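You operate a simulated robot arm through the tools that you are given. There is no shell and no other tool.

You run a simulated robot arm. Do the job below in one go: nothing can be reset, and whatever is moved stays where it is left.

TASK
Clamp the green block in the work table's vise and fix the 5 KG pin in it.
Fine: jaw closed and lever locked first; the block's dial ends at LOCK; leave the other block alone.

It is judged by the outcome, as a careful person would: the job done as asked, and still so three seconds after it is handed in. It fails if anything else is knocked over, pushed out of place, dropped, spilled or broken.

THE ROBOT
A 7-joint arm with a two-finger parallel gripper, fixed in place. Base frame: the origin is at the foot of the arm, x ahead of it, y to its left, z up; the work surface is at about z = 0.86. Readings come in m, degrees, newtons and seconds.
With the tool pointing down near the work surface it reaches from about 0.3 to 0.7 m from the base axis. Its first joint turns from -66.0 to 66.0 degrees. Payload 1.57 kg.
Tool frame: the origin (TCP) lies between the finger pads and is the grasp point; the fingertips stand 0.03 m ahead of it; z points along the fingers, y is the line along which they close. The gripper opens to 0.11 m. The fingers are 0.024 m wide and 0.012 m thick; the gripper's body (0.048 by 0.112 m) begins 0.078 m behind the TCP.
Orientation is that of the tool frame in the base frame, as [roll, pitch, yaw] about the fixed x, y, z axes, in that order (R = Rz(yaw) Ry(pitch) Rx(roll)). With the fingers straight down and closing along the base's y, the tool's x points along the base's -x, its y along +y and its z along -z.

THE INTERFACE
- The arm moves only by the tool servo_tool. Its argument "series" is a list of rows, each an object of numbers (a shift or turn left out is 0, a gripper value left out holds the last): "dx", "dy", "dz": the shift along the base's x, y, z in mm; "ax", "ay", "az": the turn, a rotation vector about the base's x, y, z in degrees; "claw": the gripper command, from -1 (fully open) to 1 (shut), values between in proportion. In form: [{"dx": .., "dy": .., "dz": .., "ax": .., "ay": .., "az": .., "claw": ..}, ...]. A call has 1 to 20 rows; each row is the pose to reach, as a shift and turn from the pose commanded when the call began. Rows are played at 5 a second. More than 0.05 m and 8.6 degrees between two rows, or a gripper value outside its range, and nothing of the call is played. A pose out of reach is approached as far as the arm can. The call stops where the force on the tool passes 40 N (or 10 N more than at its start, if that is more) or the arm is blocked; 0.2 s more then pass. The fingers move at their own pace (about 0.108 m/s each) and stop on an object; they squeeze with about 27 N. The grip force told is the motor's: it shows also when the fingers shut on nothing. Time passes only in rows, and 0.2 s behind the last, so rows that repeat a pose let the fingers close. The reply holds the time, the measured pose of the TCP, the force on the tool along the base axes, the opening and the grip force, in the units named above and with some noise, with the torque about the TCP (base axes, N m) and any sound that the robot's microphone picked up.
- Cameras (640 x 400 px; columns grow to the right, rows downward): "scene" is fixed at [0.1812, -0.4007, 1.4123]; the picture's right is [0.63, -0.78, 0.00], its down [-0.37, -0.30, -0.88] and it looks along [0.68, 0.55, -0.48] (base axes); focal length 302 px, centre (320, 200). "wrist" rides on the gripper at [0.07, 0.016, -0.141] in the tool frame; the picture's right is [-0.23, 0.97, 0.00], its down [-0.85, -0.20, -0.48] and it looks along [-0.47, -0.11, 0.88] (tool axes); focal length 222 px, centre (320, 200). There is no depth. A picture from a camera that has moved, and an enlarged one, comes with that camera's place and axes in the base frame and with its lens.
- grab_frame(camera): a new picture of that camera. It takes no simulated time.
- close_up(camera, box): a new picture of the part [left, top, right, bottom] of that camera's present view, enlarged. It takes no simulated time.
- hand_in(): hands the job in; it is judged then, once.

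Places have to be worked out from the pictures, the camera data and where the tool is seen. Open the gripper and draw the arm clear of the work before you hand the job in, unless the task says otherwise.

The tools are called after ">>>" as a command line: name --argument value ..., lists and objects as JSON in quotes. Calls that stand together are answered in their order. servo_tool: Moves the arm, as the interface text tells. Its arguments: {"type":"object","properties":{"series":{"type":"array","items":{"type":"object","properties":{"dx":{"type":"number"},"dy":{"type":"number"},"dz":{"type":"number"},"ax":{"type":"number"},"ay":{"type":"number"},"az":{"type":"number"},"claw":{"type":"number"}}}}},"required":["series"]} The other tools are called the same way: grab_frame (camera) takes a picture; close_up (camera, box) takes an enlarged picture of a part of a camera's view; hand_in () hands the job in.

At the start:

```text
time_s: 0.0
ee_pos: [0.4744, -0.0897, 1.2281]
ee_rot: [-179.9, 0.1, -180.0]
contact_force: [-0.2, 0.9, -0.1]
torque: [0.01, 0.03, -0.01]
width: 0.11
finger_force: 0.1
```

scene: 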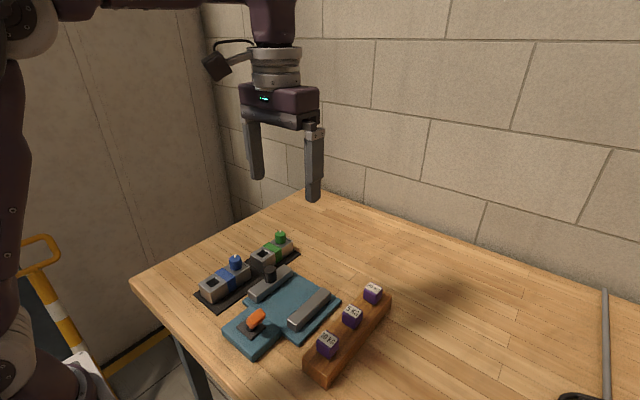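
wrist: 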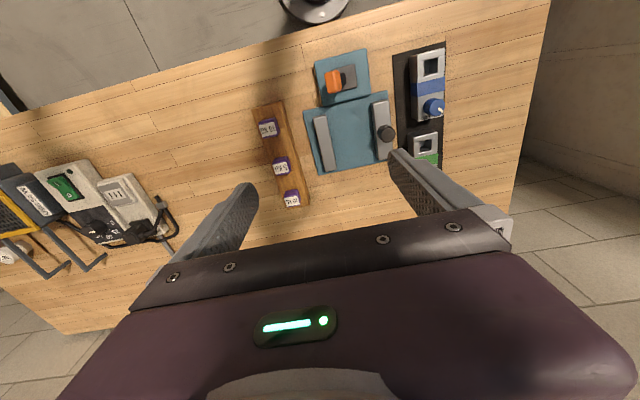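

I start by enlarging the work area in both views to read the vise, blocks and pins.

>>> close_up --camera "scene" --box '[190, 220, 400, 390]'

>>> close_up --camera "wrist" --box '[240, 30, 460, 220]'

>>> close_up --camera "scene" --box '[190, 220, 300, 310]'

>>> close_up --camera "scene" --box '[300, 270, 400, 390]'

```text
2.35 times, centred on (295, 305) of scene
camera zoom: at [0.1812, -0.4007, 1.4123], right [0.63, -0.78, 0.0], down [-0.37, -0.3, -0.88], along [0.68, 0.55, -0.48], focal length 710 px, centre (379, -47)
```

zoom: 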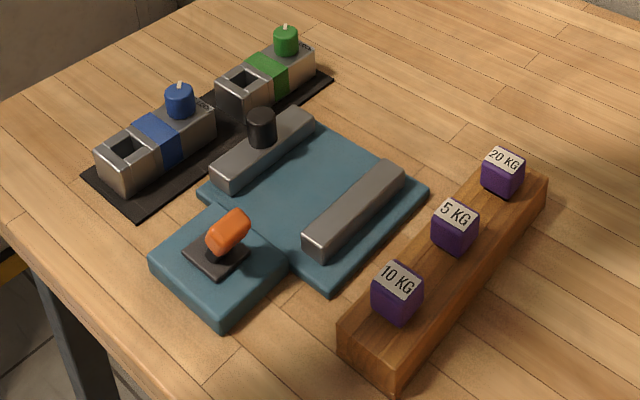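

```text
2.11 times, centred on (350, 125) of wrist
camera zoom: at [0.4051, -0.0751, 1.37], right [0.23, 0.97, 0.0], down [0.85, -0.2, 0.48], along [0.47, -0.11, -0.88], focal length 468 px, centre (257, 358)
```

zoom: 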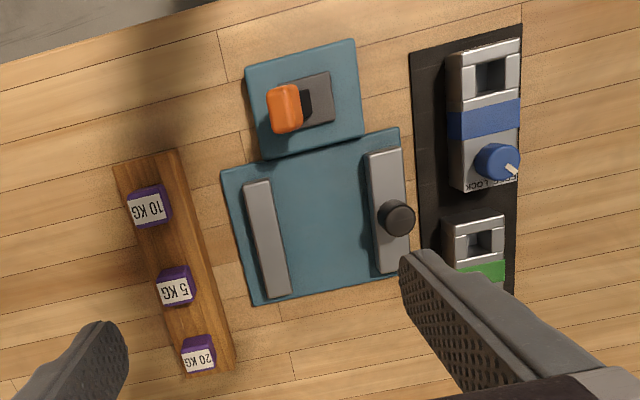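

```text
4.44 times, centred on (245, 265) of scene
camera zoom: at [0.1812, -0.4007, 1.4123], right [0.63, -0.78, 0.0], down [-0.37, -0.3, -0.88], along [0.68, 0.55, -0.48], focal length 1342 px, centre (653, -89)
```

zoom: 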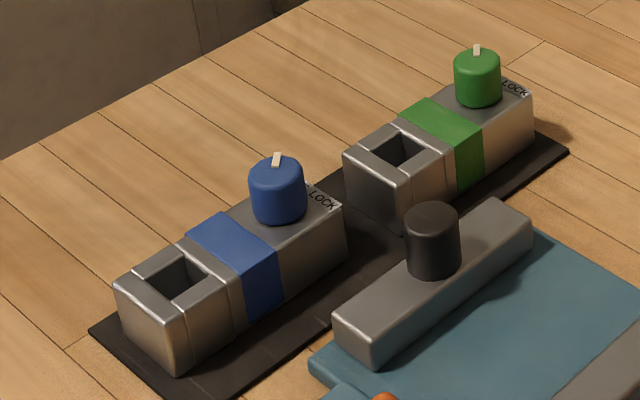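

```text
3.33 times, centred on (350, 330) of scene
camera zoom: at [0.1812, -0.4007, 1.4123], right [0.63, -0.78, 0.0], down [-0.37, -0.3, -0.88], along [0.68, 0.55, -0.48], focal length 1006 px, centre (220, -233)
```

zoom: 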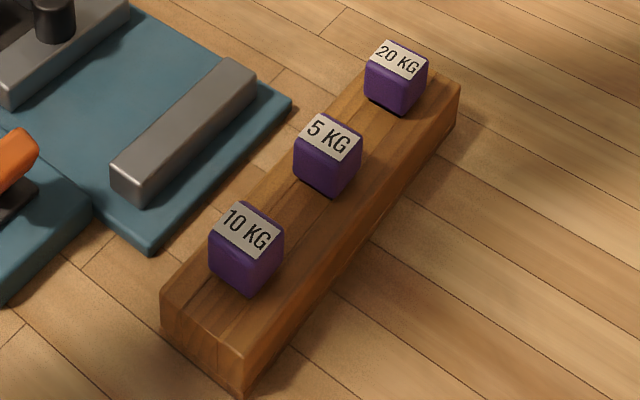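

The vise plate appears to span about x 0.46–0.60 and y −0.12–0.05, with the green block near (0.61, 0.11). I move the wrist camera nearer and look in detail before touching anything.

>>> servo_tool --series '[{"dx": -40, "dy": 10, "dz": -20}, {"dx": -80, "dy": 20, "dz": -50}, {"dx": -80, "dy": 20, "dz": -50}]'

>>> grab_frame --camera "wrist"

>>> close_up --camera "scene" --box '[215, 290, 295, 360]'

>>> close_up --camera "scene" --box '[245, 225, 305, 275]'

```text
refused: row 2 steps farther than a row can; nothing moved
```

```text
taken
camera wrist: at [0.4051, -0.0751, 1.37], right [0.23, 0.97, 0.0], down [0.85, -0.2, 0.48], along [0.47, -0.11, -0.88], focal length 222 px, centre (320, 200)
```

wrist: 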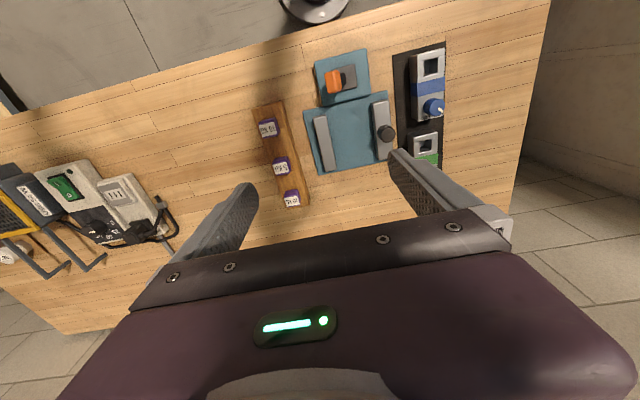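

```text
5.71 times, centred on (255, 325) of scene
camera zoom: at [0.1812, -0.4007, 1.4123], right [0.63, -0.78, 0.0], down [-0.37, -0.3, -0.88], along [0.68, 0.55, -0.48], focal length 1725 px, centre (691, -514)
```

zoom: 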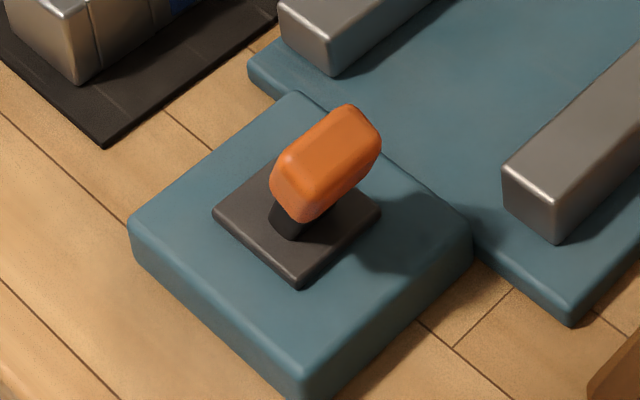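

```text
8.00 times, centred on (275, 250) of scene
camera zoom: at [0.1812, -0.4007, 1.4123], right [0.63, -0.78, 0.0], down [-0.37, -0.3, -0.88], along [0.68, 0.55, -0.48], focal length 2415 px, centre (680, -200)
```

zoom: 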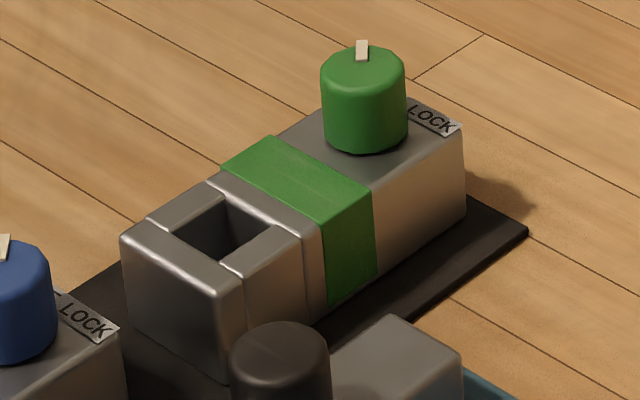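

The step was too large; I repeat it with steps under 50 mm. The lever looks like an orange bar on a tilted stalk over a dark base.

>>> servo_tool --series '[{"dx": -35, "dy": 10, "dz": -20}, {"dx": -70, "dy": 20, "dz": -45}, {"dx": -90, "dy": 20, "dz": -80}, {"dx": -90, "dy": 20, "dz": -80}]'

>>> grab_frame --camera "wrist"

```text
time_s: 1.0
ee_pos: [0.3849, -0.0716, 1.1479]
ee_rot: [180.0, 0.1, 179.9]
contact_force: [0.0, 0.2, 0.4]
torque: [-0.01, 0.02, -0.01]
width: 0.11
finger_force: 0.1
```

```text
taken
camera wrist: at [0.3142, -0.056, 1.2896], right [0.23, 0.97, 0.0], down [0.85, -0.2, 0.48], along [0.47, -0.11, -0.88], focal length 222 px, centre (320, 200)
```

wrist: 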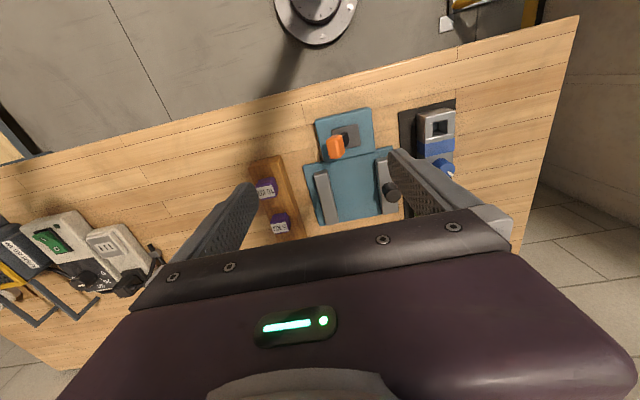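

The gripper hides what lies ahead, so a more forward, lower pose should show the vise better in the top half of the picture. I go there.

>>> servo_tool --series '[{"dx": 35, "dy": 0, "dz": -20}, {"dx": 70, "dy": 0, "dz": -45}, {"dx": 105, "dy": 0, "dz": -70}, {"dx": 130, "dy": 0, "dz": -100}, {"dx": 130, "dy": 0, "dz": -100}]'

>>> grab_frame --camera "wrist"

>>> close_up --camera "wrist" --box '[240, 0, 480, 150]'

```text
time_s: 2.2
ee_pos: [0.5144, -0.0699, 1.0481]
ee_rot: [180.0, 0.0, -180.0]
contact_force: [0.6, -0.1, 0.6]
torque: [0.02, 0.0, -0.01]
width: 0.1098
finger_force: 0.0
```

```text
taken
camera wrist: at [0.4452, -0.055, 1.1899], right [0.23, 0.97, 0.0], down [0.85, -0.2, 0.48], along [0.47, -0.11, -0.88], focal length 222 px, centre (320, 200)
```

wrist: 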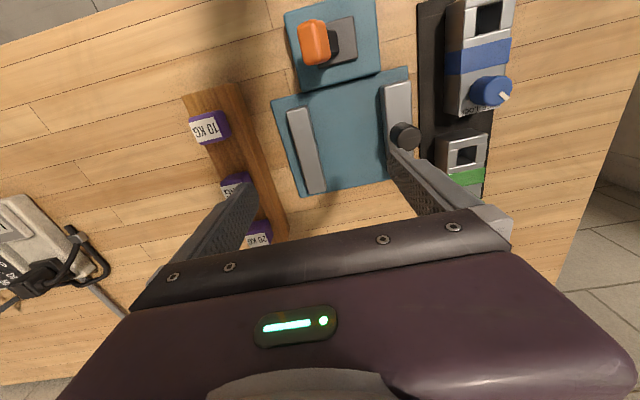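

```text
2.67 times, centred on (360, 75) of wrist
camera zoom: at [0.4452, -0.055, 1.1899], right [0.23, 0.97, 0.0], down [0.85, -0.2, 0.48], along [0.47, -0.11, -0.88], focal length 592 px, centre (213, 533)
```

zoom: 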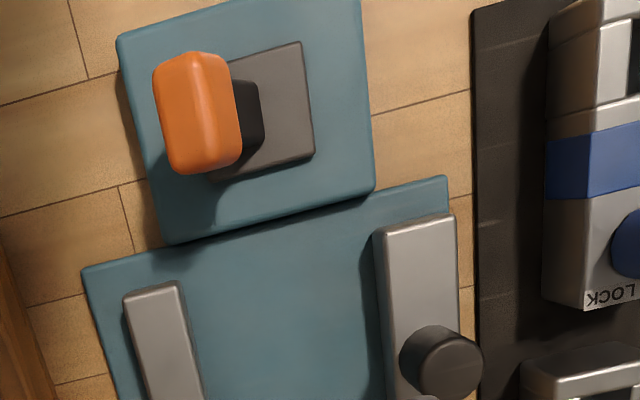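

I have the jaw top at about z 0.893 and plate top at about 0.871, with a jaw gap near 90 mm. I take tighter close-ups of the vise, green block and pins for precise corners and yaw.

>>> close_up --camera "scene" --box '[245, 260, 345, 322]'

>>> close_up --camera "wrist" --box '[260, 60, 420, 210]'

>>> close_up --camera "wrist" --box '[170, 80, 330, 240]'

>>> close_up --camera "scene" --box '[330, 280, 395, 340]'

```text
6.40 times, centred on (295, 291) of scene
camera zoom: at [0.1812, -0.4007, 1.4123], right [0.63, -0.78, 0.0], down [-0.37, -0.3, -0.88], along [0.68, 0.55, -0.48], focal length 1932 px, centre (480, -382)
```

zoom: 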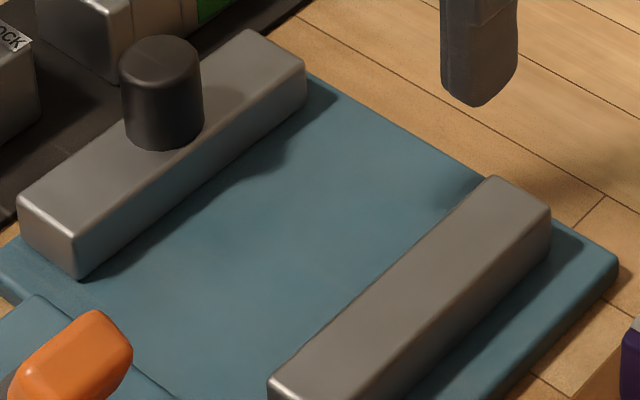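

```text
2.67 times, centred on (340, 135) of wrist
camera zoom: at [0.4452, -0.055, 1.1899], right [0.23, 0.97, 0.0], down [0.85, -0.2, 0.48], along [0.47, -0.11, -0.88], focal length 592 px, centre (267, 373)
```

zoom: 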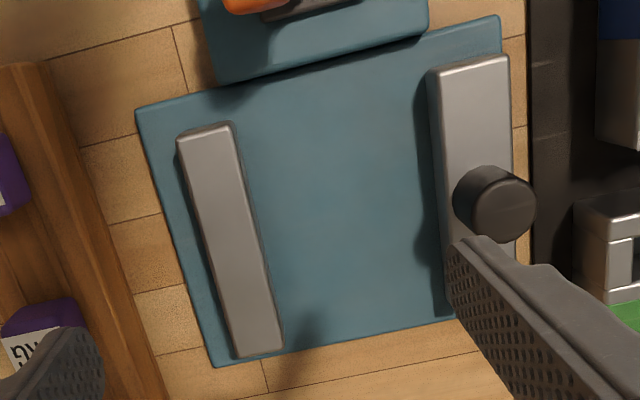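

```text
2.50 times, centred on (250, 160) of wrist
camera zoom: at [0.4452, -0.055, 1.1899], right [0.23, 0.97, 0.0], down [0.85, -0.2, 0.48], along [0.47, -0.11, -0.88], focal length 555 px, centre (495, 300)
```

zoom: 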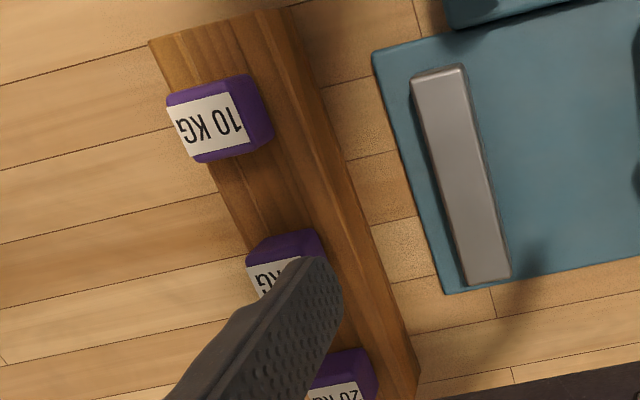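

```text
6.67 times, centred on (362, 310) of scene
camera zoom: at [0.1812, -0.4007, 1.4123], right [0.63, -0.78, 0.0], down [-0.37, -0.3, -0.88], along [0.68, 0.55, -0.48], focal length 2012 px, centre (37, -533)
```

zoom: 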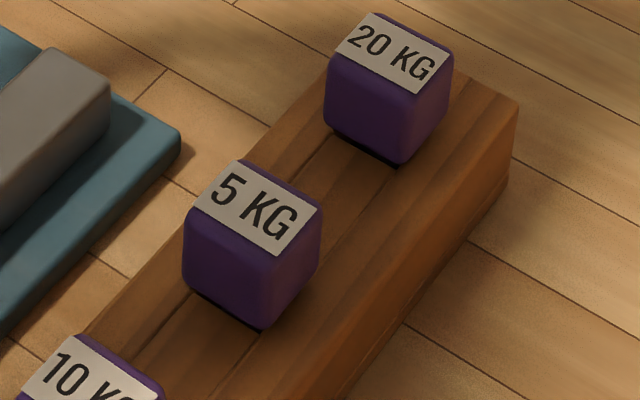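

Both jaws run close to the base x axis (yaw about −1°). Now I look at the green block from above by moving toward it at a safe height.

>>> servo_tool --series '[{"dx": 30, "dy": 35, "dz": 15}, {"dx": 60, "dy": 70, "dz": 30}, {"dx": 90, "dy": 100, "dz": 45}, {"dx": 120, "dy": 130, "dz": 52}, {"dx": 150, "dy": 150, "dz": 52}, {"dx": 150, "dy": 150, "dz": 52}]'

>>> grab_frame --camera "wrist"

>>> close_up --camera "wrist" --box '[220, 0, 420, 180]'

```text
time_s: 3.6
ee_pos: [0.6446, 0.0654, 1.0991]
ee_rot: [180.0, 0.1, 180.0]
contact_force: [0.0, 0.2, -0.3]
torque: [0.01, 0.0, -0.01]
width: 0.1098
finger_force: 0.0
out of reach, approached as far as the arm can: row 5, 6
```

```text
taken
camera wrist: at [0.5747, 0.0815, 1.2415], right [0.23, 0.97, 0.0], down [0.86, -0.2, 0.48], along [0.47, -0.11, -0.88], focal length 222 px, centre (320, 200)
```

wrist: 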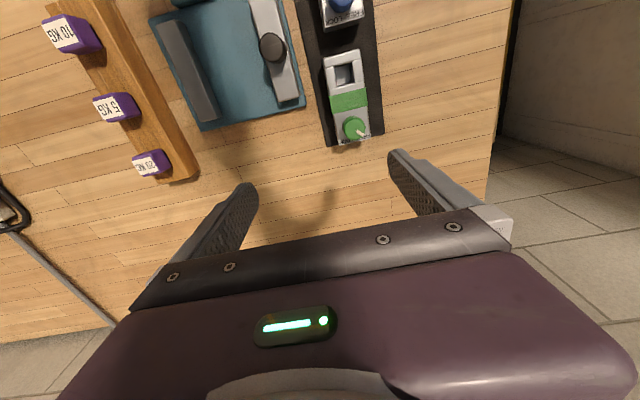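

```text
2.22 times, centred on (320, 90) of wrist
camera zoom: at [0.5747, 0.0815, 1.2415], right [0.23, 0.97, 0.0], down [0.86, -0.2, 0.48], along [0.47, -0.11, -0.88], focal length 494 px, centre (320, 444)
```

zoom: 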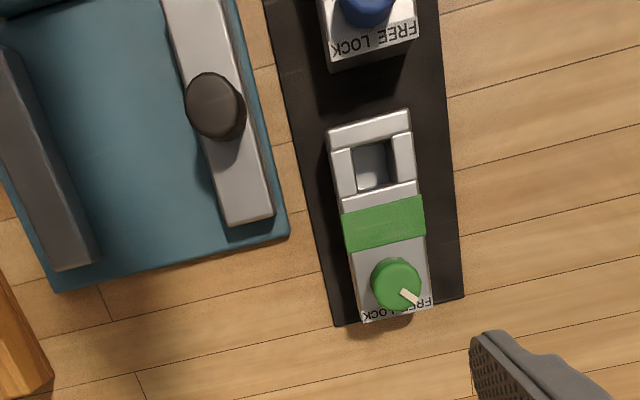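

The block spans about x 0.555–0.669, y 0.089–0.138, with its top near z 0.902. Its dial pointer is on FREE (+y side) and LOCK is on the −y side. I pre-position above the block with a narrower opening.

>>> servo_tool --series '[{"dx": -20, "dy": 15, "dz": -20, "claw": -0.45}, {"dx": -35, "dy": 30, "dz": -50, "claw": -0.45}, {"dx": -50, "dy": 33, "dz": -80, "claw": -0.45}, {"dx": -50, "dy": 33, "dz": -80, "claw": -0.45}]'

>>> grab_frame --camera "wrist"

>>> grab_frame --camera "scene"

```text
time_s: 4.6
ee_pos: [0.5943, 0.0984, 1.0199]
ee_rot: [-179.9, 0.1, -180.0]
contact_force: [-0.3, -0.3, 0.8]
torque: [0.01, 0.03, -0.02]
width: 0.0795
finger_force: 0.0
```

```text
taken
camera wrist: at [0.5244, 0.1142, 1.1608], right [0.23, 0.97, 0.0], down [0.85, -0.2, 0.48], along [0.47, -0.11, -0.88], focal length 222 px, centre (320, 200)
```

wrist: 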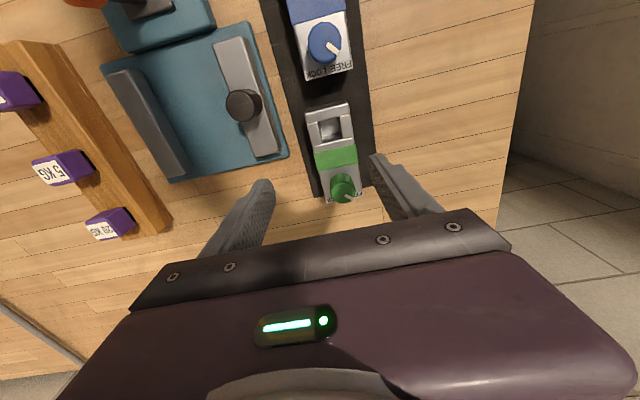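

```text
taken
```

scene: 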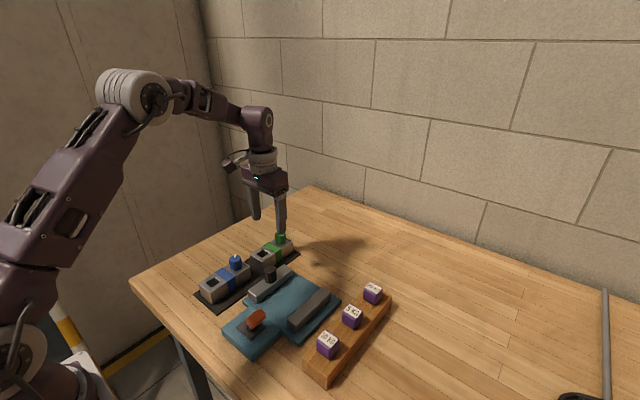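

The TCP now sits at (0.594, 0.098); I shift to (0.612, 0.1135) and descend partway, then check alignment.

>>> servo_tool --series '[{"dx": 17.5, "dy": 15, "dz": -20}, {"dx": 17.5, "dy": 15, "dz": -60}, {"dx": 17.5, "dy": 15, "dz": -60}]'

>>> close_up --camera "scene" --box '[230, 190, 320, 280]'

>>> close_up --camera "wrist" --box '[200, 50, 480, 230]'

```text
time_s: 5.4
ee_pos: [0.6124, 0.1155, 0.9585]
ee_rot: [-179.9, -0.1, -180.0]
contact_force: [0.3, 0.4, -0.4]
torque: [-0.01, 0.0, -0.03]
width: 0.0796
finger_force: 0.0
```

```text
4.44 times, centred on (275, 235) of scene
camera zoom: at [0.1812, -0.4007, 1.4123], right [0.63, -0.78, 0.0], down [-0.37, -0.3, -0.88], along [0.68, 0.55, -0.48], focal length 1342 px, centre (520, 44)
```

zoom: 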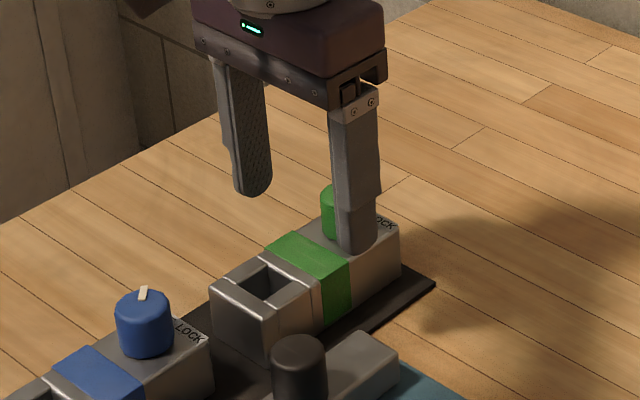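

```text
2.22 times, centred on (340, 140) of wrist
camera zoom: at [0.5417, 0.1299, 1.1013], right [0.23, 0.97, 0.0], down [0.85, -0.2, 0.48], along [0.47, -0.11, -0.88], focal length 494 px, centre (276, 333)
```

zoom: 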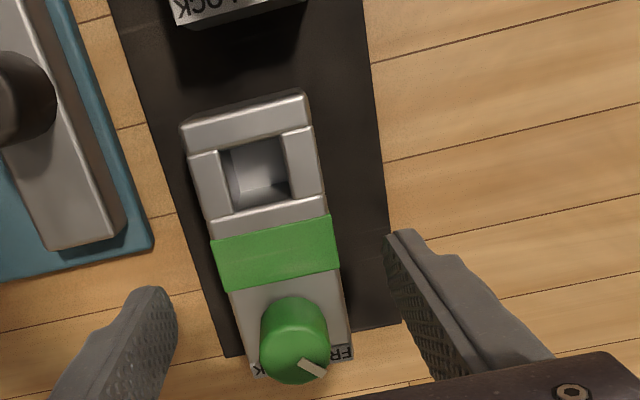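

The fingers straddle the block with room both sides. I lower to TCP z ≈ 0.912 and close.

>>> servo_tool --series '[{"dy": -2, "dz": -25, "az": -1}, {"dy": -2, "dz": -46, "az": -1}, {"dy": -2, "dz": -46, "az": -1, "claw": 1}, {"dy": -2, "dz": -46, "az": -1, "claw": 1}, {"dy": -2, "dz": -46, "az": -1, "claw": 1}]'

>>> close_up --camera "scene" --box '[230, 200, 320, 280]'

```text
time_s: 6.6
ee_pos: [0.6119, 0.1133, 0.9132]
ee_rot: [180.0, 0.0, 179.0]
contact_force: [0.5, 4.4, 1.2]
torque: [0.09, -0.33, 0.28]
width: 0.0498
finger_force: 26.9
```

```text
5.00 times, centred on (275, 240) of scene
camera zoom: at [0.1812, -0.4006, 1.4123], right [0.63, -0.78, 0.0], down [-0.37, -0.3, -0.88], along [0.68, 0.55, -0.48], focal length 1509 px, centre (545, 0)
```

zoom: 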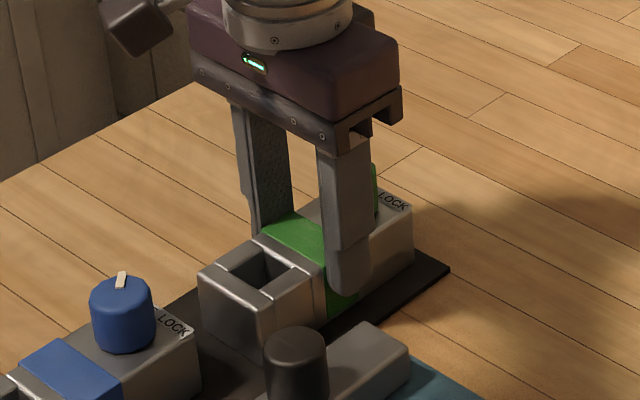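

Gripped at 49.8 mm with 27 N. I lift straight up and check the hold.

>>> servo_tool --series '[{"dz": 10}, {"dz": 30}, {"dz": 60}, {"dz": 80}, {"dz": 80}]'

>>> close_up --camera "scene" --box '[220, 170, 340, 280]'

```text
time_s: 7.8
ee_pos: [0.6119, 0.113, 0.9947]
ee_rot: [-180.0, 0.0, 179.1]
contact_force: [0.1, 0.3, 0.9]
torque: [0.02, -0.01, 0.03]
width: 0.0
finger_force: 21.6
```

```text
3.64 times, centred on (280, 225) of scene
camera zoom: at [0.1812, -0.4007, 1.4123], right [0.63, -0.78, 0.0], down [-0.37, -0.3, -0.88], along [0.68, 0.55, -0.48], focal length 1098 px, centre (466, 109)
```

zoom: 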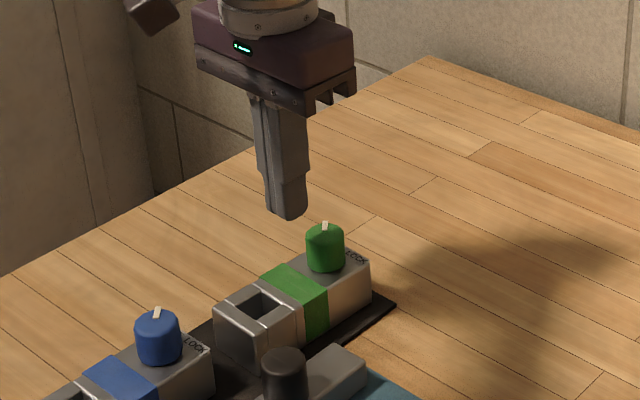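

The block slipped out of the fingertips and stayed on the mat. I check that it is still in place, then regrip deeper.

>>> grab_frame --camera "wrist"

>>> close_up --camera "scene" --box '[245, 225, 305, 275]'

>>> close_up --camera "wrist" --box '[220, 50, 420, 230]'

```text
taken
camera wrist: at [0.5425, 0.1293, 1.1363], right [0.24, 0.97, 0.0], down [0.85, -0.21, 0.48], along [0.46, -0.12, -0.88], focal length 222 px, centre (320, 200)
```

wrist: 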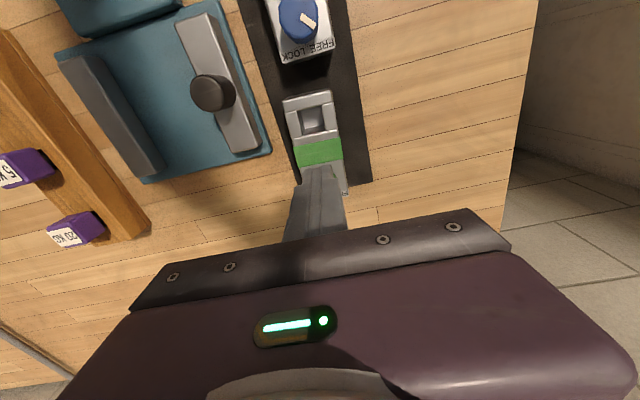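

```text
8.00 times, centred on (275, 250) of scene
camera zoom: at [0.1812, -0.4007, 1.4123], right [0.63, -0.78, 0.0], down [-0.37, -0.3, -0.88], along [0.68, 0.55, -0.48], focal length 2415 px, centre (680, -200)
```

zoom: 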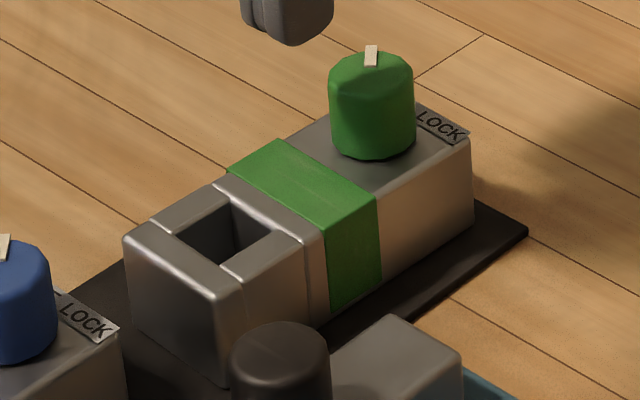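

```text
2.22 times, centred on (320, 140) of wrist
camera zoom: at [0.5425, 0.1293, 1.1363], right [0.24, 0.97, 0.0], down [0.85, -0.21, 0.48], along [0.46, -0.12, -0.88], focal length 494 px, centre (320, 333)
```

zoom: 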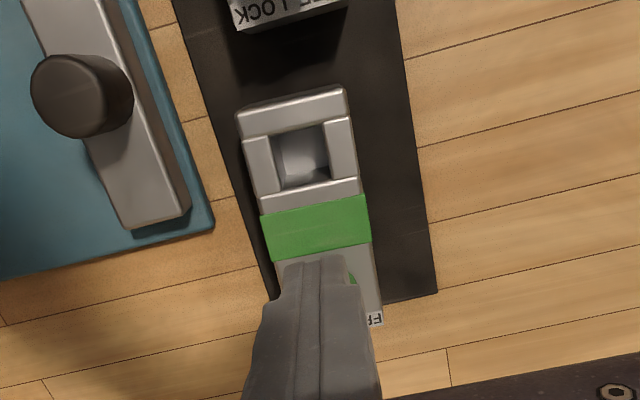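

The block is essentially where it was and the dial is still at FREE. I reopen, go deeper (TCP z ≈ 0.899), grip and lift a little slowly.

>>> servo_tool --series '[{"claw": -0.45}, {"claw": -0.45}, {"dz": -45}, {"dz": -80}, {"dz": -96}, {"dz": -96, "claw": 1}, {"dz": -96, "claw": 1}, {"dz": -96, "claw": 1}, {"dz": -96, "claw": 1}]'

>>> close_up --camera "scene" --box '[230, 200, 320, 280]'

```text
time_s: 9.8
ee_pos: [0.6126, 0.1127, 0.8982]
ee_rot: [180.0, -0.1, 178.9]
contact_force: [1.3, -1.5, 0.1]
torque: [-0.05, -0.12, -0.1]
width: 0.05
finger_force: 27.2
```

```text
5.00 times, centred on (275, 240) of scene
camera zoom: at [0.1812, -0.4007, 1.4123], right [0.63, -0.78, 0.0], down [-0.37, -0.3, -0.88], along [0.68, 0.55, -0.48], focal length 1509 px, centre (545, 0)
```

zoom: 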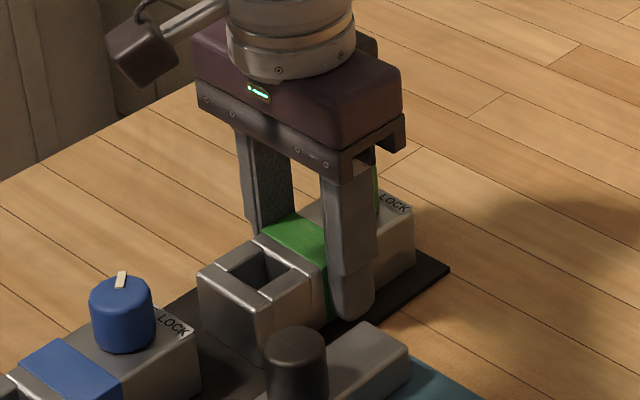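

Firm grip again, this time with the pads over most of the block's height. I lift only 12 mm, slowly.

>>> servo_tool --series '[{"dz": 2}, {"dz": 4}, {"dz": 7}, {"dz": 10}, {"dz": 12}, {"dz": 12}]'

>>> close_up --camera "scene" --box '[230, 200, 320, 280]'

```text
time_s: 11.2
ee_pos: [0.6104, 0.1122, 0.9096]
ee_rot: [-180.0, -0.1, 179.0]
contact_force: [0.5, -0.2, -4.8]
torque: [0.0, -0.02, 0.01]
width: 0.05
finger_force: 26.9
```

```text
5.00 times, centred on (275, 240) of scene
camera zoom: at [0.1813, -0.4007, 1.4123], right [0.63, -0.78, 0.0], down [-0.37, -0.3, -0.88], along [0.68, 0.55, -0.48], focal length 1509 px, centre (545, 0)
```

zoom: 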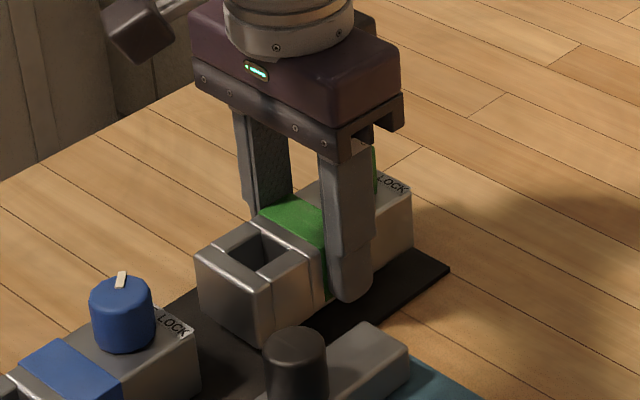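

The block is lifted: 4.8 N of weight and almost no torque, so it is held near its centre. I raise it above the knob height and carry it over the vise gently.

>>> servo_tool --series '[{"dz": 10}, {"dz": 25}, {"dz": 40}, {"dz": 58}, {"dz": 75}, {"dz": 82}, {"dx": -10, "dy": -15, "dz": 82}, {"dx": -22, "dy": -38, "dz": 82}, {"dx": -35, "dy": -62, "dz": 82}, {"dx": -48, "dy": -87, "dz": 82}, {"dx": -60, "dy": -110, "dz": 82}, {"dx": -70, "dy": -130, "dz": 82}, {"dx": -77, "dy": -144, "dz": 82}, {"dx": -80, "dy": -149, "dz": 82}, {"dx": -80, "dy": -149, "dz": 82}]'

>>> grab_frame --camera "scene"

>>> close_up --camera "scene" --box '[220, 230, 350, 350]'

>>> grab_frame --camera "wrist"

```text
time_s: 14.4
ee_pos: [0.5315, -0.0377, 0.992]
ee_rot: [-179.9, 0.0, 179.1]
contact_force: [0.7, -0.9, -5.1]
torque: [0.04, -0.01, -0.01]
width: 0.0499
finger_force: 26.7
```

```text
taken
```

scene: 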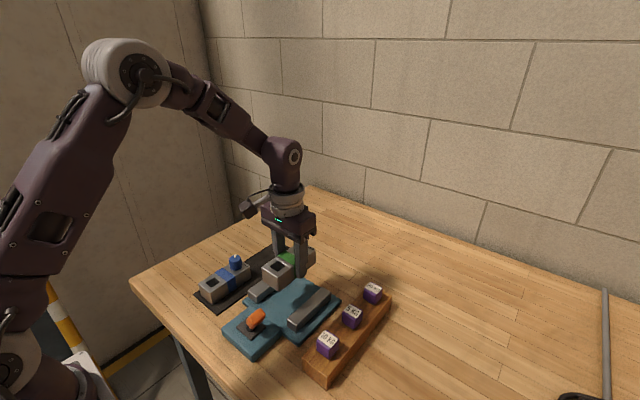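

```text
3.33 times, centred on (285, 290) of scene
camera zoom: at [0.1813, -0.4007, 1.4123], right [0.63, -0.78, 0.0], down [-0.37, -0.3, -0.88], along [0.68, 0.55, -0.48], focal length 1006 px, centre (437, -100)
```

zoom: 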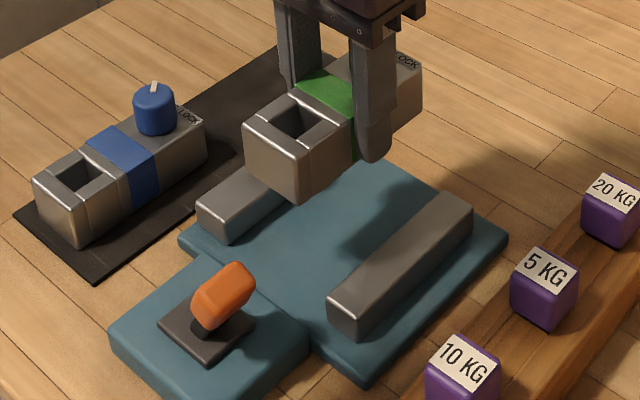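

```text
taken
camera wrist: at [0.4621, -0.0201, 1.1337], right [0.24, 0.97, 0.0], down [0.85, -0.21, 0.48], along [0.46, -0.12, -0.88], focal length 222 px, centre (320, 200)
```

wrist: 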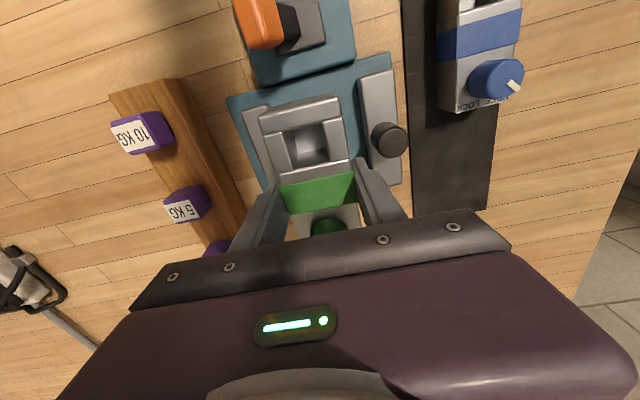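

The block hangs over the vise. I nudge to y ≈ −0.034 so both fingers clear the jaws, then lower to just above jaw height and check.

>>> servo_tool --series '[{"dy": 3.5, "dz": -10}, {"dy": 3.5, "dz": -30}, {"dy": 3.5, "dz": -50}, {"dy": 3.5, "dz": -58}, {"dy": 3.5, "dz": -58}]'

>>> close_up --camera "scene" --box '[220, 230, 350, 350]'

>>> close_up --camera "wrist" --box '[200, 20, 440, 240]'

```text
time_s: 15.6
ee_pos: [0.5309, -0.0335, 0.9333]
ee_rot: [-180.0, -0.1, 178.9]
contact_force: [0.0, 0.7, -4.7]
torque: [0.03, -0.01, -0.01]
width: 0.05
finger_force: 26.9
```

```text
3.33 times, centred on (285, 290) of scene
camera zoom: at [0.1813, -0.4007, 1.4123], right [0.63, -0.78, 0.0], down [-0.37, -0.3, -0.88], along [0.68, 0.55, -0.48], focal length 1006 px, centre (437, -100)
```

zoom: 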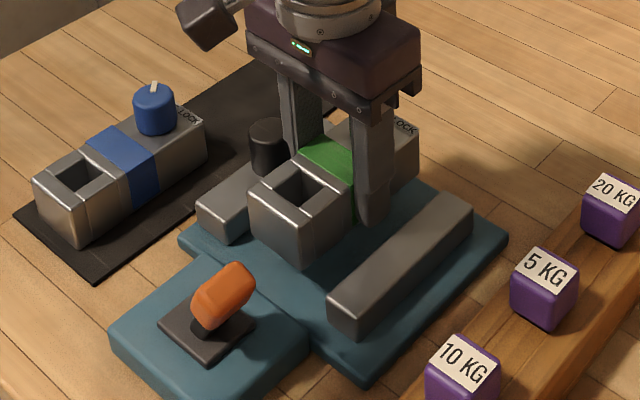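

```text
1.82 times, centred on (320, 130) of wrist
camera zoom: at [0.4625, -0.0165, 1.0751], right [0.24, 0.97, 0.0], down [0.85, -0.21, 0.48], along [0.46, -0.12, -0.88], focal length 404 px, centre (320, 327)
```

zoom: 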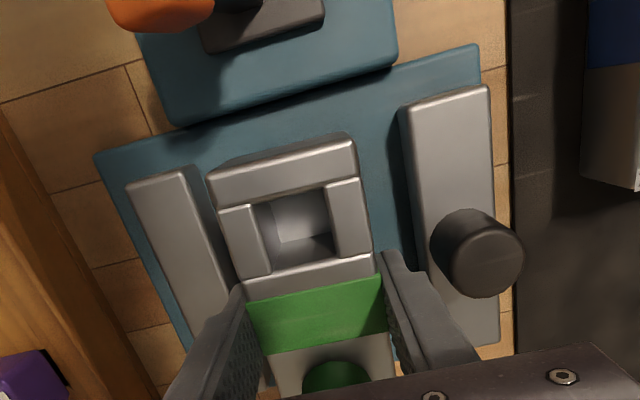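

The block sits squarely between the jaws with room for both fingers. I lower in small steps until it rests on the plate.

>>> servo_tool --series '[{"dz": -6}, {"dz": -12}, {"dz": -17}, {"dz": -21}, {"dz": -23}, {"dz": -23}]'

>>> close_up --camera "scene" --box '[220, 230, 350, 350]'

```text
time_s: 17.0
ee_pos: [0.5322, -0.0331, 0.9116]
ee_rot: [-179.9, 0.0, 179.0]
contact_force: [0.1, 0.9, -4.6]
torque: [0.01, 0.04, 0.0]
width: 0.05
finger_force: 27.0
```

```text
3.33 times, centred on (285, 290) of scene
camera zoom: at [0.1813, -0.4007, 1.4123], right [0.63, -0.78, 0.0], down [-0.37, -0.3, -0.88], along [0.68, 0.55, -0.48], focal length 1006 px, centre (437, -100)
```

zoom: 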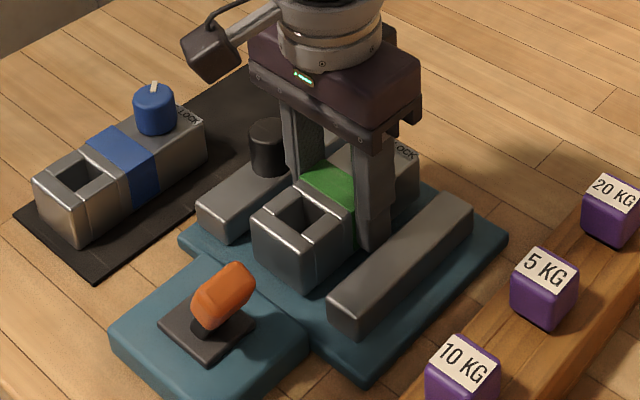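

Still 4.6 N of hanging weight, so it is not down yet. I go on in 1–2 mm steps.

>>> servo_tool --series '[{"dz": -1.5}, {"dz": -3}, {"dz": -4}, {"dz": -4}]'

```text
time_s: 18.0
ee_pos: [0.5311, -0.0325, 0.9059]
ee_rot: [-180.0, 0.0, 179.0]
contact_force: [0.8, 0.9, -3.0]
torque: [-0.01, 0.01, 0.02]
width: 0.0501
finger_force: 27.2
```

>>> servo_tool --series '[{"dz": -1}, {"dz": -2}, {"dz": -2}]'

>>> close_up --camera "scene" --box '[240, 250, 330, 340]'

```text
time_s: 18.8
ee_pos: [0.5307, -0.0325, 0.9057]
ee_rot: [-180.0, 0.2, 178.9]
contact_force: [-3.4, -0.5, 17.0]
torque: [0.07, 0.63, -0.01]
width: 0.05
finger_force: 26.5
```

```text
4.44 times, centred on (285, 295) of scene
camera zoom: at [0.1808, -0.4007, 1.4123], right [0.63, -0.78, 0.0], down [-0.37, -0.3, -0.88], along [0.68, 0.55, -0.48], focal length 1342 px, centre (476, -222)
```

zoom: 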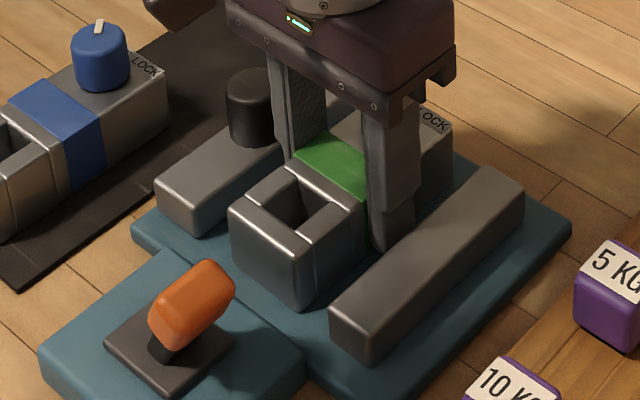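

Contact with the plate (17 N up): the block is seated. I relieve the pressure, open just a few mm per side, and rise clear.

>>> servo_tool --series '[{"dz": 1.5}, {"dz": 1.5, "claw": -0.06}, {"dz": 1.5, "claw": -0.06}, {"dz": 15, "claw": -0.06}, {"dz": 45, "claw": -0.06}, {"dz": 85, "claw": -0.06}, {"dz": 110, "claw": -0.06}, {"dz": 110, "claw": -0.06}]'

>>> close_up --camera "scene" --box '[220, 240, 350, 350]'

>>> grab_frame --camera "wrist"

```text
time_s: 20.6
ee_pos: [0.5319, -0.0331, 1.0159]
ee_rot: [179.9, 0.1, 178.9]
contact_force: [-0.4, 0.4, 0.3]
torque: [-0.01, 0.01, 0.02]
width: 0.0584
finger_force: 0.1
```

```text
3.64 times, centred on (285, 295) of scene
camera zoom: at [0.1812, -0.4007, 1.4123], right [0.63, -0.78, 0.0], down [-0.37, -0.3, -0.88], along [0.68, 0.55, -0.48], focal length 1098 px, centre (447, -146)
```

zoom: 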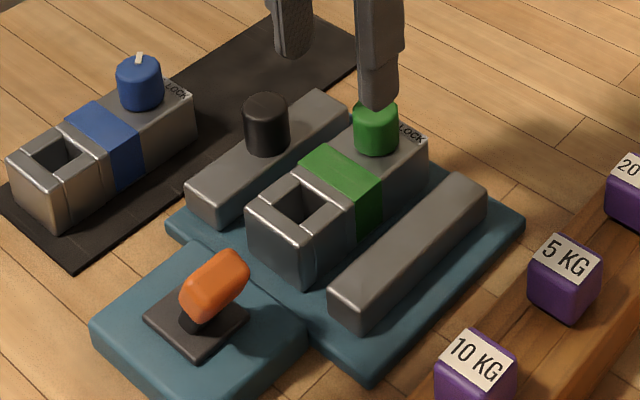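

```text
taken
camera wrist: at [0.4623, -0.0167, 1.1568], right [0.24, 0.97, 0.0], down [0.85, -0.21, 0.48], along [0.46, -0.12, -0.88], focal length 222 px, centre (320, 200)
```

wrist: 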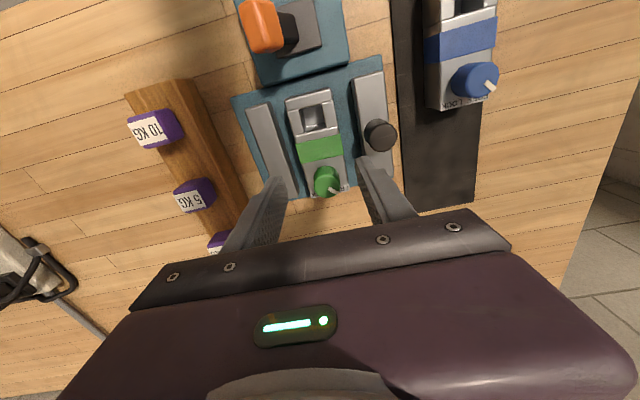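

The block stands upright between the jaws. Next I close the fingers and place them on the +y side of the black knob (knob ≈ (0.531, 0.033), top ≈ 0.928), ready to push the jaw in −y.

>>> servo_tool --series '[{"dy": 40, "claw": 1}, {"dy": 80, "claw": 1}, {"dy": 110, "claw": 1}, {"dy": 110, "dz": -30, "claw": 1}, {"dy": 110, "dz": -65, "claw": 1}, {"dy": 110, "dz": -84, "claw": 1}, {"dy": 110, "dz": -84, "claw": 1}]'

>>> close_up --camera "scene" --box '[220, 220, 350, 330]'

>>> grab_frame --camera "wrist"

```text
time_s: 22.2
ee_pos: [0.5324, 0.0772, 0.9303]
ee_rot: [179.9, 0.0, 179.1]
contact_force: [0.4, -0.1, 0.0]
torque: [0.03, -0.01, -0.01]
width: 0.0002
finger_force: 21.6
```

```text
3.64 times, centred on (285, 275) of scene
camera zoom: at [0.1812, -0.4007, 1.4123], right [0.63, -0.78, 0.0], down [-0.37, -0.3, -0.88], along [0.68, 0.55, -0.48], focal length 1098 px, centre (447, -73)
```

zoom: 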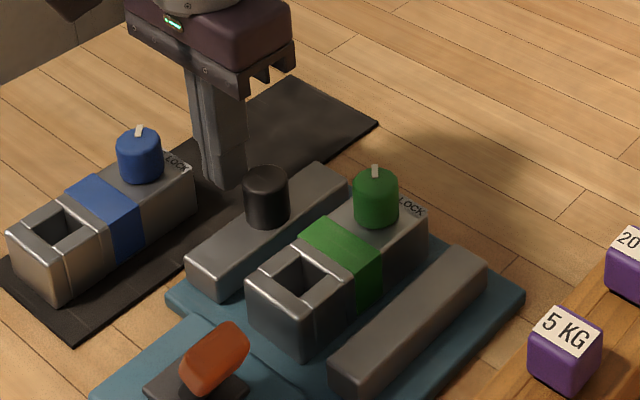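

```text
taken
camera wrist: at [0.4626, 0.0933, 1.0715], right [0.24, 0.97, 0.0], down [0.85, -0.21, 0.48], along [0.46, -0.12, -0.88], focal length 222 px, centre (320, 200)
```

wrist: 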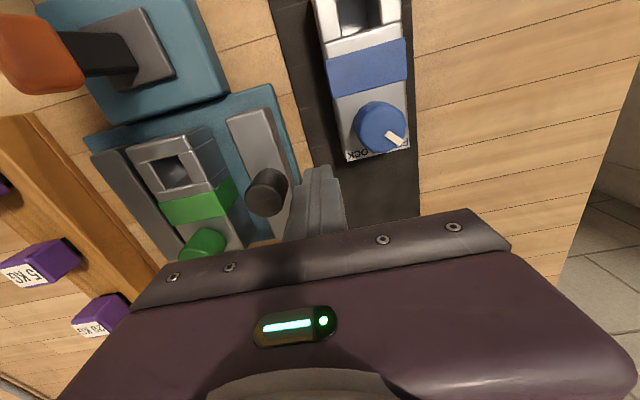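

The closed fingers are just outside the knob. I push in −y in small steps and watch the force.

>>> servo_tool --series '[{"dy": -6}, {"dy": -12}, {"dy": -17}, {"dy": -22}, {"dy": -27}, {"dy": -32}, {"dy": -32}]'

>>> close_up --camera "scene" --box '[220, 220, 350, 330]'

```text
time_s: 23.8
ee_pos: [0.532, 0.0437, 0.9303]
ee_rot: [180.0, 0.1, 179.0]
contact_force: [1.0, -0.2, 1.1]
torque: [0.0, -0.02, -0.02]
width: 0.0
finger_force: 21.2
```

```text
3.64 times, centred on (285, 275) of scene
camera zoom: at [0.1812, -0.4007, 1.4123], right [0.63, -0.78, 0.0], down [-0.37, -0.3, -0.88], along [0.68, 0.55, -0.48], focal length 1098 px, centre (447, -73)
```

zoom: 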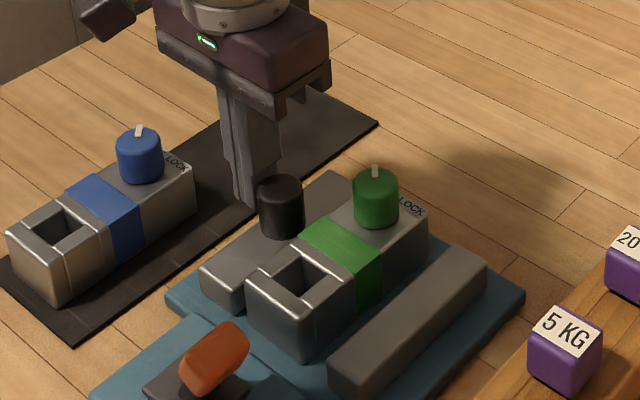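

The jaw slides freely with the knob. I keep pushing toward the block and fixed jaw.

>>> servo_tool --series '[{"dy": -4}, {"dy": -8}, {"dy": -12}, {"dy": -16}, {"dy": -20}, {"dy": -24}, {"dy": -24}]'

>>> close_up --camera "scene" --box '[220, 220, 350, 330]'

```text
time_s: 25.4
ee_pos: [0.5321, 0.0199, 0.9312]
ee_rot: [-179.9, 0.0, 179.0]
contact_force: [-0.3, 1.1, -1.5]
torque: [0.06, 0.0, -0.04]
width: 0.0
finger_force: 21.3
```

```text
3.64 times, centred on (285, 275) of scene
camera zoom: at [0.1812, -0.4007, 1.4123], right [0.63, -0.78, 0.0], down [-0.37, -0.3, -0.88], along [0.68, 0.55, -0.48], focal length 1098 px, centre (447, -73)
```

zoom: 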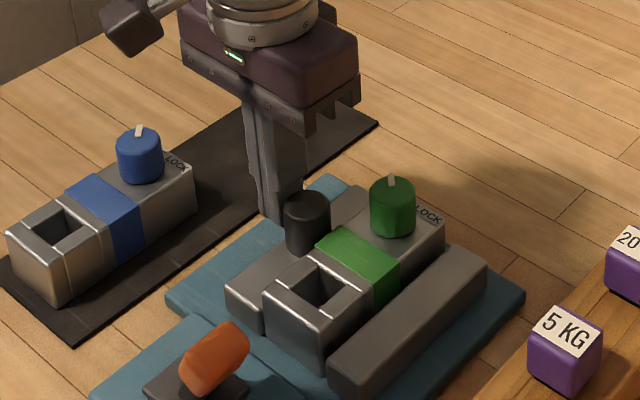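

The jaw is now carrying the block toward the fixed jaw, with only a few millimetres left. I continue in finer steps until the force rises.

>>> servo_tool --series '[{"dy": -2}, {"dy": -4}, {"dy": -6}, {"dy": -8}, {"dy": -10}, {"dy": -12}, {"dy": -12}]'

>>> close_up --camera "scene" --box '[220, 220, 350, 330]'

```text
time_s: 26.8
ee_pos: [0.5317, 0.0159, 0.9308]
ee_rot: [179.5, 0.1, 179.3]
contact_force: [-1.3, 6.5, 2.1]
torque: [0.04, 0.01, -0.03]
width: 0.0
finger_force: 20.7
stopped in row 6: the force on the tool passed its limit at 43 N (the readings are from after the stop); the commanded pose is now the measured one
```

```text
3.64 times, centred on (285, 275) of scene
camera zoom: at [0.1811, -0.4005, 1.4124], right [0.63, -0.78, 0.0], down [-0.37, -0.3, -0.88], along [0.68, 0.55, -0.48], focal length 1098 px, centre (447, -73)
```

zoom: 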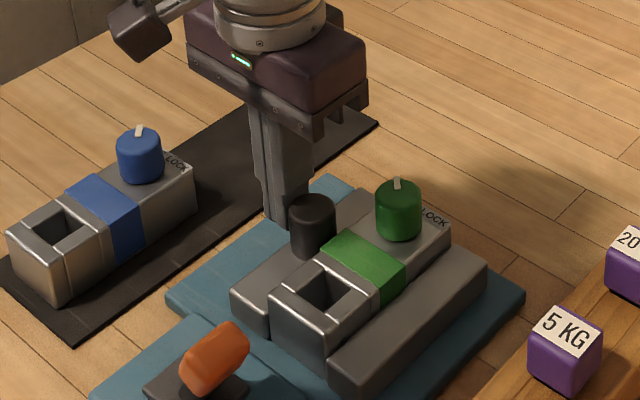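

The jaw has closed hard against the block (stopped at 43 N). I back off the knob, rise, and confirm the jaw stays before moving to the lever.

>>> servo_tool --series '[{"dy": 5}, {"dy": 10}, {"dy": 12, "dz": 40}, {"dy": 12, "dz": 85}, {"dy": 12, "dz": 110}, {"dx": -40, "dy": -15, "dz": 110}, {"dx": -75, "dy": -45, "dz": 110}, {"dx": -100, "dy": -80, "dz": 110}, {"dx": -117, "dy": -111, "dz": 110}, {"dx": -117, "dy": -111, "dz": 110}]'

>>> close_up --camera "scene" --box '[215, 250, 345, 360]'

>>> grab_frame --camera "wrist"

```text
time_s: 28.9
ee_pos: [0.4152, -0.0962, 1.0407]
ee_rot: [179.6, 0.2, 179.2]
contact_force: [-1.2, 0.1, -0.6]
torque: [0.02, 0.01, 0.0]
width: 0.0
finger_force: 21.2
```

```text
3.64 times, centred on (280, 305) of scene
camera zoom: at [0.1812, -0.4007, 1.4123], right [0.63, -0.78, 0.0], down [-0.37, -0.3, -0.88], along [0.68, 0.55, -0.48], focal length 1098 px, centre (466, -182)
```

zoom: 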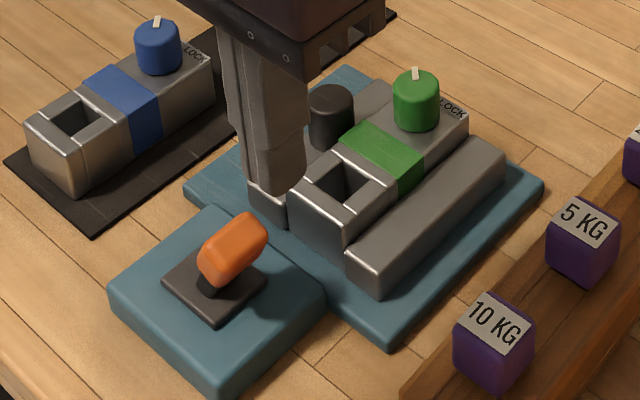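

```text
taken
camera wrist: at [0.3455, -0.0811, 1.1824], right [0.24, 0.97, 0.01], down [0.85, -0.21, 0.48], along [0.47, -0.11, -0.88], focal length 222 px, centre (320, 200)
```

wrist: 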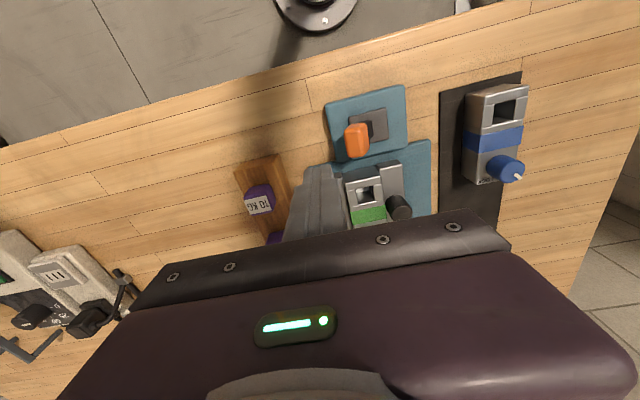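

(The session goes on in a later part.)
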